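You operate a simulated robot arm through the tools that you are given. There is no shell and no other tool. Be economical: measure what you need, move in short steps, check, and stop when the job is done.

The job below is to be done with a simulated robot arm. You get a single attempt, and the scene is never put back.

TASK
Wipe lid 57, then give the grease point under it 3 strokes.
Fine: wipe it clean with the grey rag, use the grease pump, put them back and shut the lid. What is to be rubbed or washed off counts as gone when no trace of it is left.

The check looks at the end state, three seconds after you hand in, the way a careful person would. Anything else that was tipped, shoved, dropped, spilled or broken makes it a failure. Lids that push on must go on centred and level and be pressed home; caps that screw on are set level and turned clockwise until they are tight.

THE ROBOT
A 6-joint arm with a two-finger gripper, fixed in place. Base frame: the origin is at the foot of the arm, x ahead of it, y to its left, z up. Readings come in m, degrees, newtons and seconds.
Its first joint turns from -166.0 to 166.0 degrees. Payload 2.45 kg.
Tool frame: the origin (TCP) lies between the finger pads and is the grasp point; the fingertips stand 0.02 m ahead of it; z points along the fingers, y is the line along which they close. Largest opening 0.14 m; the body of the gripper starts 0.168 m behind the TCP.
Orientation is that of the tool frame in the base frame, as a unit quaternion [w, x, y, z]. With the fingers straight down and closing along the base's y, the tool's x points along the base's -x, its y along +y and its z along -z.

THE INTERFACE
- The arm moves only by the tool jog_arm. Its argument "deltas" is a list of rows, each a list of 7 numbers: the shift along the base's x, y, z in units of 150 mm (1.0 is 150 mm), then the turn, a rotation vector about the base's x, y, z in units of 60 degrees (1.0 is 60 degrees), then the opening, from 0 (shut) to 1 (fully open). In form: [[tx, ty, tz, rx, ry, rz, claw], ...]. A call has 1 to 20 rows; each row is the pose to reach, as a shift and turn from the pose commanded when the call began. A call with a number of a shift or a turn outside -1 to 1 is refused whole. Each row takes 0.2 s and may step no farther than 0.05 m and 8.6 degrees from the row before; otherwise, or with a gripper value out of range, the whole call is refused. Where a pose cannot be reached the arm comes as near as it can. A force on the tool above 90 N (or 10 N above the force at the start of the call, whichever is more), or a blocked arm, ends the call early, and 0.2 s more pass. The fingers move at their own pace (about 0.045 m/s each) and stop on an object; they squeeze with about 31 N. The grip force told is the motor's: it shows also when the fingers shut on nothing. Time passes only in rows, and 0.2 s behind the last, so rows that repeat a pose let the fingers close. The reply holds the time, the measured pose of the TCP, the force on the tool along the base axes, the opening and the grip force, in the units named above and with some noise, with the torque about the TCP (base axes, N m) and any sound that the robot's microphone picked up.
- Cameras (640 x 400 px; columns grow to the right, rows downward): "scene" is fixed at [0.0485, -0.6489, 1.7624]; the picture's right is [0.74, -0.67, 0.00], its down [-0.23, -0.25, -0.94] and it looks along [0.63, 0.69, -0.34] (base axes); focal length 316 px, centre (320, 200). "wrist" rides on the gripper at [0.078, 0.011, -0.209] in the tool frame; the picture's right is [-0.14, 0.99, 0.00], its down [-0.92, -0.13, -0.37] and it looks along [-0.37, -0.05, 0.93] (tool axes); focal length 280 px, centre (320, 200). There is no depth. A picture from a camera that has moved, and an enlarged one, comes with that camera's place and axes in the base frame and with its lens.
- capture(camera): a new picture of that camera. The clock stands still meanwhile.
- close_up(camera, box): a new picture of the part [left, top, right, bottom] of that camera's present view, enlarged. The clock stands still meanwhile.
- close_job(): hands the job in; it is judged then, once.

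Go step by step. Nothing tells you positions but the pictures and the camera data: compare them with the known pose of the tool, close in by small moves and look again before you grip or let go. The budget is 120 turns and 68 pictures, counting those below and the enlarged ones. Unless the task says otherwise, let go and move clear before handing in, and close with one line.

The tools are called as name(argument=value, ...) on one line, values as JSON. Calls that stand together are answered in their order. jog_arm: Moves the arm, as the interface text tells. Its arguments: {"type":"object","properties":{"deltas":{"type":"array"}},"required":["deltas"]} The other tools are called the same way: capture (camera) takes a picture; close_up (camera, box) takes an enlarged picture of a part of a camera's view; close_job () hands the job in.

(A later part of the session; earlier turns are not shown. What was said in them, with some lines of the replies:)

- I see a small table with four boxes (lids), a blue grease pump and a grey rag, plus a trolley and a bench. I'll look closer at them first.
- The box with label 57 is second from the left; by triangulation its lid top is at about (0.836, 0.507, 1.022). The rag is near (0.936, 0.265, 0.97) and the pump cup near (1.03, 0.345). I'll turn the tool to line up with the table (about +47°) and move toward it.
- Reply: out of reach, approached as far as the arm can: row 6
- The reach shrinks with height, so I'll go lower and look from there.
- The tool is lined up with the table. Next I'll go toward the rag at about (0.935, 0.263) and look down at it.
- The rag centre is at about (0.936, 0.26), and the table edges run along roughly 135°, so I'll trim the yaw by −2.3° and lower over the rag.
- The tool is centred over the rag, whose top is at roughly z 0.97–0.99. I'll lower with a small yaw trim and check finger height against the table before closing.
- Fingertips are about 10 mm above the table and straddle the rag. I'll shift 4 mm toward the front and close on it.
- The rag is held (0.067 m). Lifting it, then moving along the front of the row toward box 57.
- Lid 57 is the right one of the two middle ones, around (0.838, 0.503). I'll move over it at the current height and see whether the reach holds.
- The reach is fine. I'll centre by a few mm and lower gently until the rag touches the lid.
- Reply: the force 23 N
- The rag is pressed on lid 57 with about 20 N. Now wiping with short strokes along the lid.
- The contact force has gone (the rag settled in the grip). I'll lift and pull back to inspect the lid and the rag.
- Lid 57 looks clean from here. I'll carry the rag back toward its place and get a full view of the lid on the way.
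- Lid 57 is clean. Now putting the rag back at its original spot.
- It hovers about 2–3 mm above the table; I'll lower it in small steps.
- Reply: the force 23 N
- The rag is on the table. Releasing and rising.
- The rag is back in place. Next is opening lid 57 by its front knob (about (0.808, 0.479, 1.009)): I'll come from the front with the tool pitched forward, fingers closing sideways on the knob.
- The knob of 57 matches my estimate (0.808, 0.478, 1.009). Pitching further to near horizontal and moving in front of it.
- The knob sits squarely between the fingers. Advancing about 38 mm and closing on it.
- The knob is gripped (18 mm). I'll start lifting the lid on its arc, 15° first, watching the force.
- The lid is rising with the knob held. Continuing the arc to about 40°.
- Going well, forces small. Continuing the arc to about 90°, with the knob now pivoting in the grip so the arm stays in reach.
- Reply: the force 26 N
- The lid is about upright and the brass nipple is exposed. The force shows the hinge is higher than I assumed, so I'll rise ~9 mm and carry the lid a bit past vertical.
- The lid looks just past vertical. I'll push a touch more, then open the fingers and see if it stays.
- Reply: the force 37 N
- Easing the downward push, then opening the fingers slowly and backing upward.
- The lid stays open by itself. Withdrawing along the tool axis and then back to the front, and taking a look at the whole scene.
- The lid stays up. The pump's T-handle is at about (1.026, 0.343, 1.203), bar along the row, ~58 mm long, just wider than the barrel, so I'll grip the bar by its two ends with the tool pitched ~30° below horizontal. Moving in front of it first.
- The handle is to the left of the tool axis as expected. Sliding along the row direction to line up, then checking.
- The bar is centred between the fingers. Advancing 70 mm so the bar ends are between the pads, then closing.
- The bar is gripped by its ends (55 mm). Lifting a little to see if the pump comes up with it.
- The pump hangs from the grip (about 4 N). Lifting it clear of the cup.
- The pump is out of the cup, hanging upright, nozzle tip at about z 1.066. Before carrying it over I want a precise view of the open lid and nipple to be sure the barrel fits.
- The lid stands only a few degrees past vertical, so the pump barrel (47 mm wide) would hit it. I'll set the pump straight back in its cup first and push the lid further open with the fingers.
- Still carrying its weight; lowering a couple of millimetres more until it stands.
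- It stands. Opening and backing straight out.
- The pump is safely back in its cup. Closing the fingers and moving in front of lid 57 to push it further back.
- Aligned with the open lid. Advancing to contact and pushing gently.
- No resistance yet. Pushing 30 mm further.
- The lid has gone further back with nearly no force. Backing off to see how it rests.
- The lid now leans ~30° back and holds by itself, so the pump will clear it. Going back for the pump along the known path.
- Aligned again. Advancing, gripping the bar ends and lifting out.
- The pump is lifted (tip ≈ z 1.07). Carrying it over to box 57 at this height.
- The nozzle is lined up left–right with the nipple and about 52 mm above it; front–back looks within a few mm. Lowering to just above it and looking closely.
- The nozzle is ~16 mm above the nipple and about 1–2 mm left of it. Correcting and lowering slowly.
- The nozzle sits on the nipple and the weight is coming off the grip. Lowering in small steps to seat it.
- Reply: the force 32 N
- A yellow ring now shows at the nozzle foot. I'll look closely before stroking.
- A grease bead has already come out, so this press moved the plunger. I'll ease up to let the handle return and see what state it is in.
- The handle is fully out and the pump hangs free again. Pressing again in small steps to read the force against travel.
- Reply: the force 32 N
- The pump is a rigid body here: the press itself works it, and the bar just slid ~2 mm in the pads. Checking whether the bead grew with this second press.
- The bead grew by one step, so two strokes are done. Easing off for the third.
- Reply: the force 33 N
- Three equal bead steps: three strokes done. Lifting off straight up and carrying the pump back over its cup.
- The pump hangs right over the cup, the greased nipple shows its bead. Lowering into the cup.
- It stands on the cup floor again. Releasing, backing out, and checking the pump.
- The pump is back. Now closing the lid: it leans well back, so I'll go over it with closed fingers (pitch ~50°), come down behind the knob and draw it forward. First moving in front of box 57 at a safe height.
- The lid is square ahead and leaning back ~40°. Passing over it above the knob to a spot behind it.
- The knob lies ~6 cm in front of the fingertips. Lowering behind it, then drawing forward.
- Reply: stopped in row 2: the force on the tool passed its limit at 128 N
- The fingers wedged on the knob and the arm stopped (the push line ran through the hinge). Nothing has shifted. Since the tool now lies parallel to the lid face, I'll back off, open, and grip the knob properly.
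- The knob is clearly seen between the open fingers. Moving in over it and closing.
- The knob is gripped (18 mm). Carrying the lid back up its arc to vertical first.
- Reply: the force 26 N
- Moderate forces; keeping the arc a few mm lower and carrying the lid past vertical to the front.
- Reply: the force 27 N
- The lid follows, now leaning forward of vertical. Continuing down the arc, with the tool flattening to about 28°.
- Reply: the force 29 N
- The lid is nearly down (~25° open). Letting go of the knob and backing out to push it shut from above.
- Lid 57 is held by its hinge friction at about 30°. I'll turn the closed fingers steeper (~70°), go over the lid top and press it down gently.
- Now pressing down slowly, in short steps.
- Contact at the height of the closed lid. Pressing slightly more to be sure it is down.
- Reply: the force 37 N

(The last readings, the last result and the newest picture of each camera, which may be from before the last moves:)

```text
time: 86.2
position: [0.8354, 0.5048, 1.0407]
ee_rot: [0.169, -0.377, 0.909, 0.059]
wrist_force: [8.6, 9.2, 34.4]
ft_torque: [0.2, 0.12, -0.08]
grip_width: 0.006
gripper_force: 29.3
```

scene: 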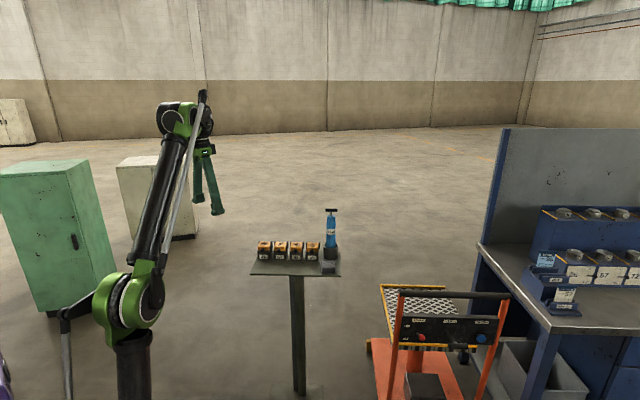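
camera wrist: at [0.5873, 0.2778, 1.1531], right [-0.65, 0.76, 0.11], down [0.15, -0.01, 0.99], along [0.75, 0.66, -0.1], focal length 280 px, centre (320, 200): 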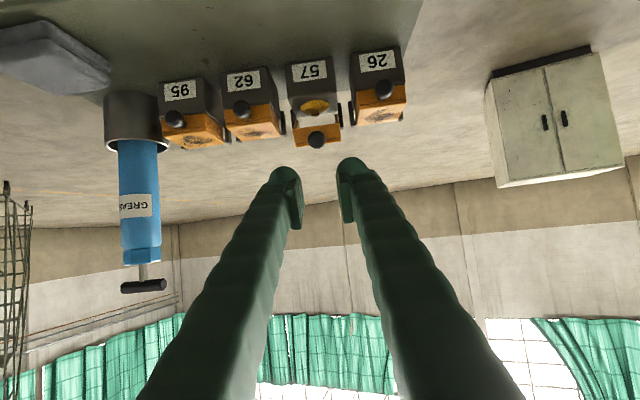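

Firm contact now. Lifting straight up and backing off to check with a picture.

jog_arm(deltas=[[0, 0, 0.1, 0, 0, 0, 0], [0, 0, 0.3, 0, 0, 0, 0], [-0.1, -0.1, 0.5, 0, 0, 0, 0], [-0.3, -0.3, 0.6, 0, 0, 0, 0], [-0.5, -0.5, 0.7, 0, 0, 0, 0], [-0.7, -0.7, 0.8, 0, 0, 0, 0], [-0.9, -0.9, 0.8, 0, 0, 0, 0]])

close_up(camera="scene", box=[245, 190, 350, 275])

```text
time: 87.8
position: [0.7026, 0.3696, 1.1585]
ee_rot: [0.168, -0.377, 0.909, 0.059]
wrist_force: [0.1, 0.1, -0.6]
ft_torque: [-0.05, 0.06, 0.03]
grip_width: 0.0
gripper_force: 29.4
```

```text
4.71 times, centred on (298, 232) of scene
camera zoom: at [0.0485, -0.6489, 1.7624], right [0.74, -0.67, 0.0], down [-0.23, -0.25, -0.94], along [0.63, 0.69, -0.34], focal length 1486 px, centre (426, 47)
```

zoom: 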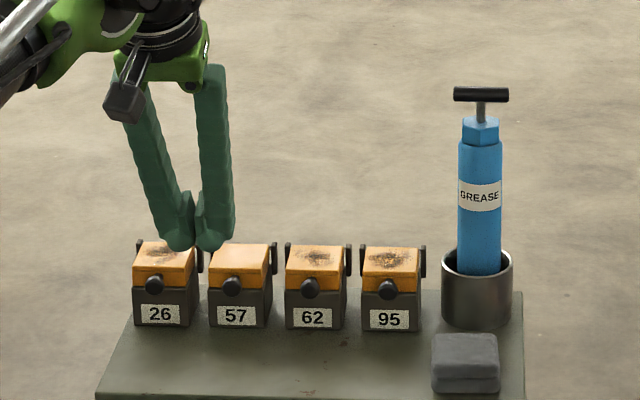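

Lid 57 is shut level with its neighbours, and the pump and rag are in place. Moving the arm clear and taking one last look.

jog_arm(deltas=[[-0.2, -0.1, 0.15, 0, 0, 0, 0.2], [-0.4, -0.1, 0.3, 0, 0, 0, 0.4], [-0.6, 0, 0.5, 0, 0, 0, 0.4], [-0.8, 0.1, 0.7, 0, 0, 0, 0.4], [-1, 0.2, 0.8, 0, 0, 0, 0.4]])

close_up(camera="scene", box=[255, 225, 345, 275])

```text
time: 89.0
position: [0.5498, 0.3986, 1.2811]
ee_rot: [0.168, -0.378, 0.909, 0.059]
wrist_force: [0.2, -0.4, 0.2]
ft_torque: [-0.01, 0.03, 0.03]
grip_width: 0.0564
gripper_force: 0.0
```

```text
7.11 times, centred on (300, 250) of scene
camera zoom: at [0.0485, -0.6489, 1.7624], right [0.74, -0.67, 0.0], down [-0.23, -0.25, -0.94], along [0.63, 0.69, -0.34], focal length 2245 px, centre (462, -156)
```

zoom: 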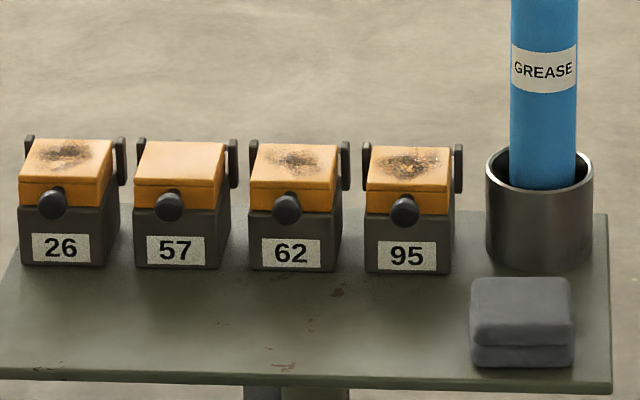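

The last picture shows lid 57 clean and shut, the pump in its cup, the rag back in place, and the arm clear. Handing in.

close_job()

```text
The job is handed in.
```

Lid 57 is wiped clean, its grease point got 3 strokes (the grease bead grew at each one), the rag and pump are back in place, and the lid is shut.
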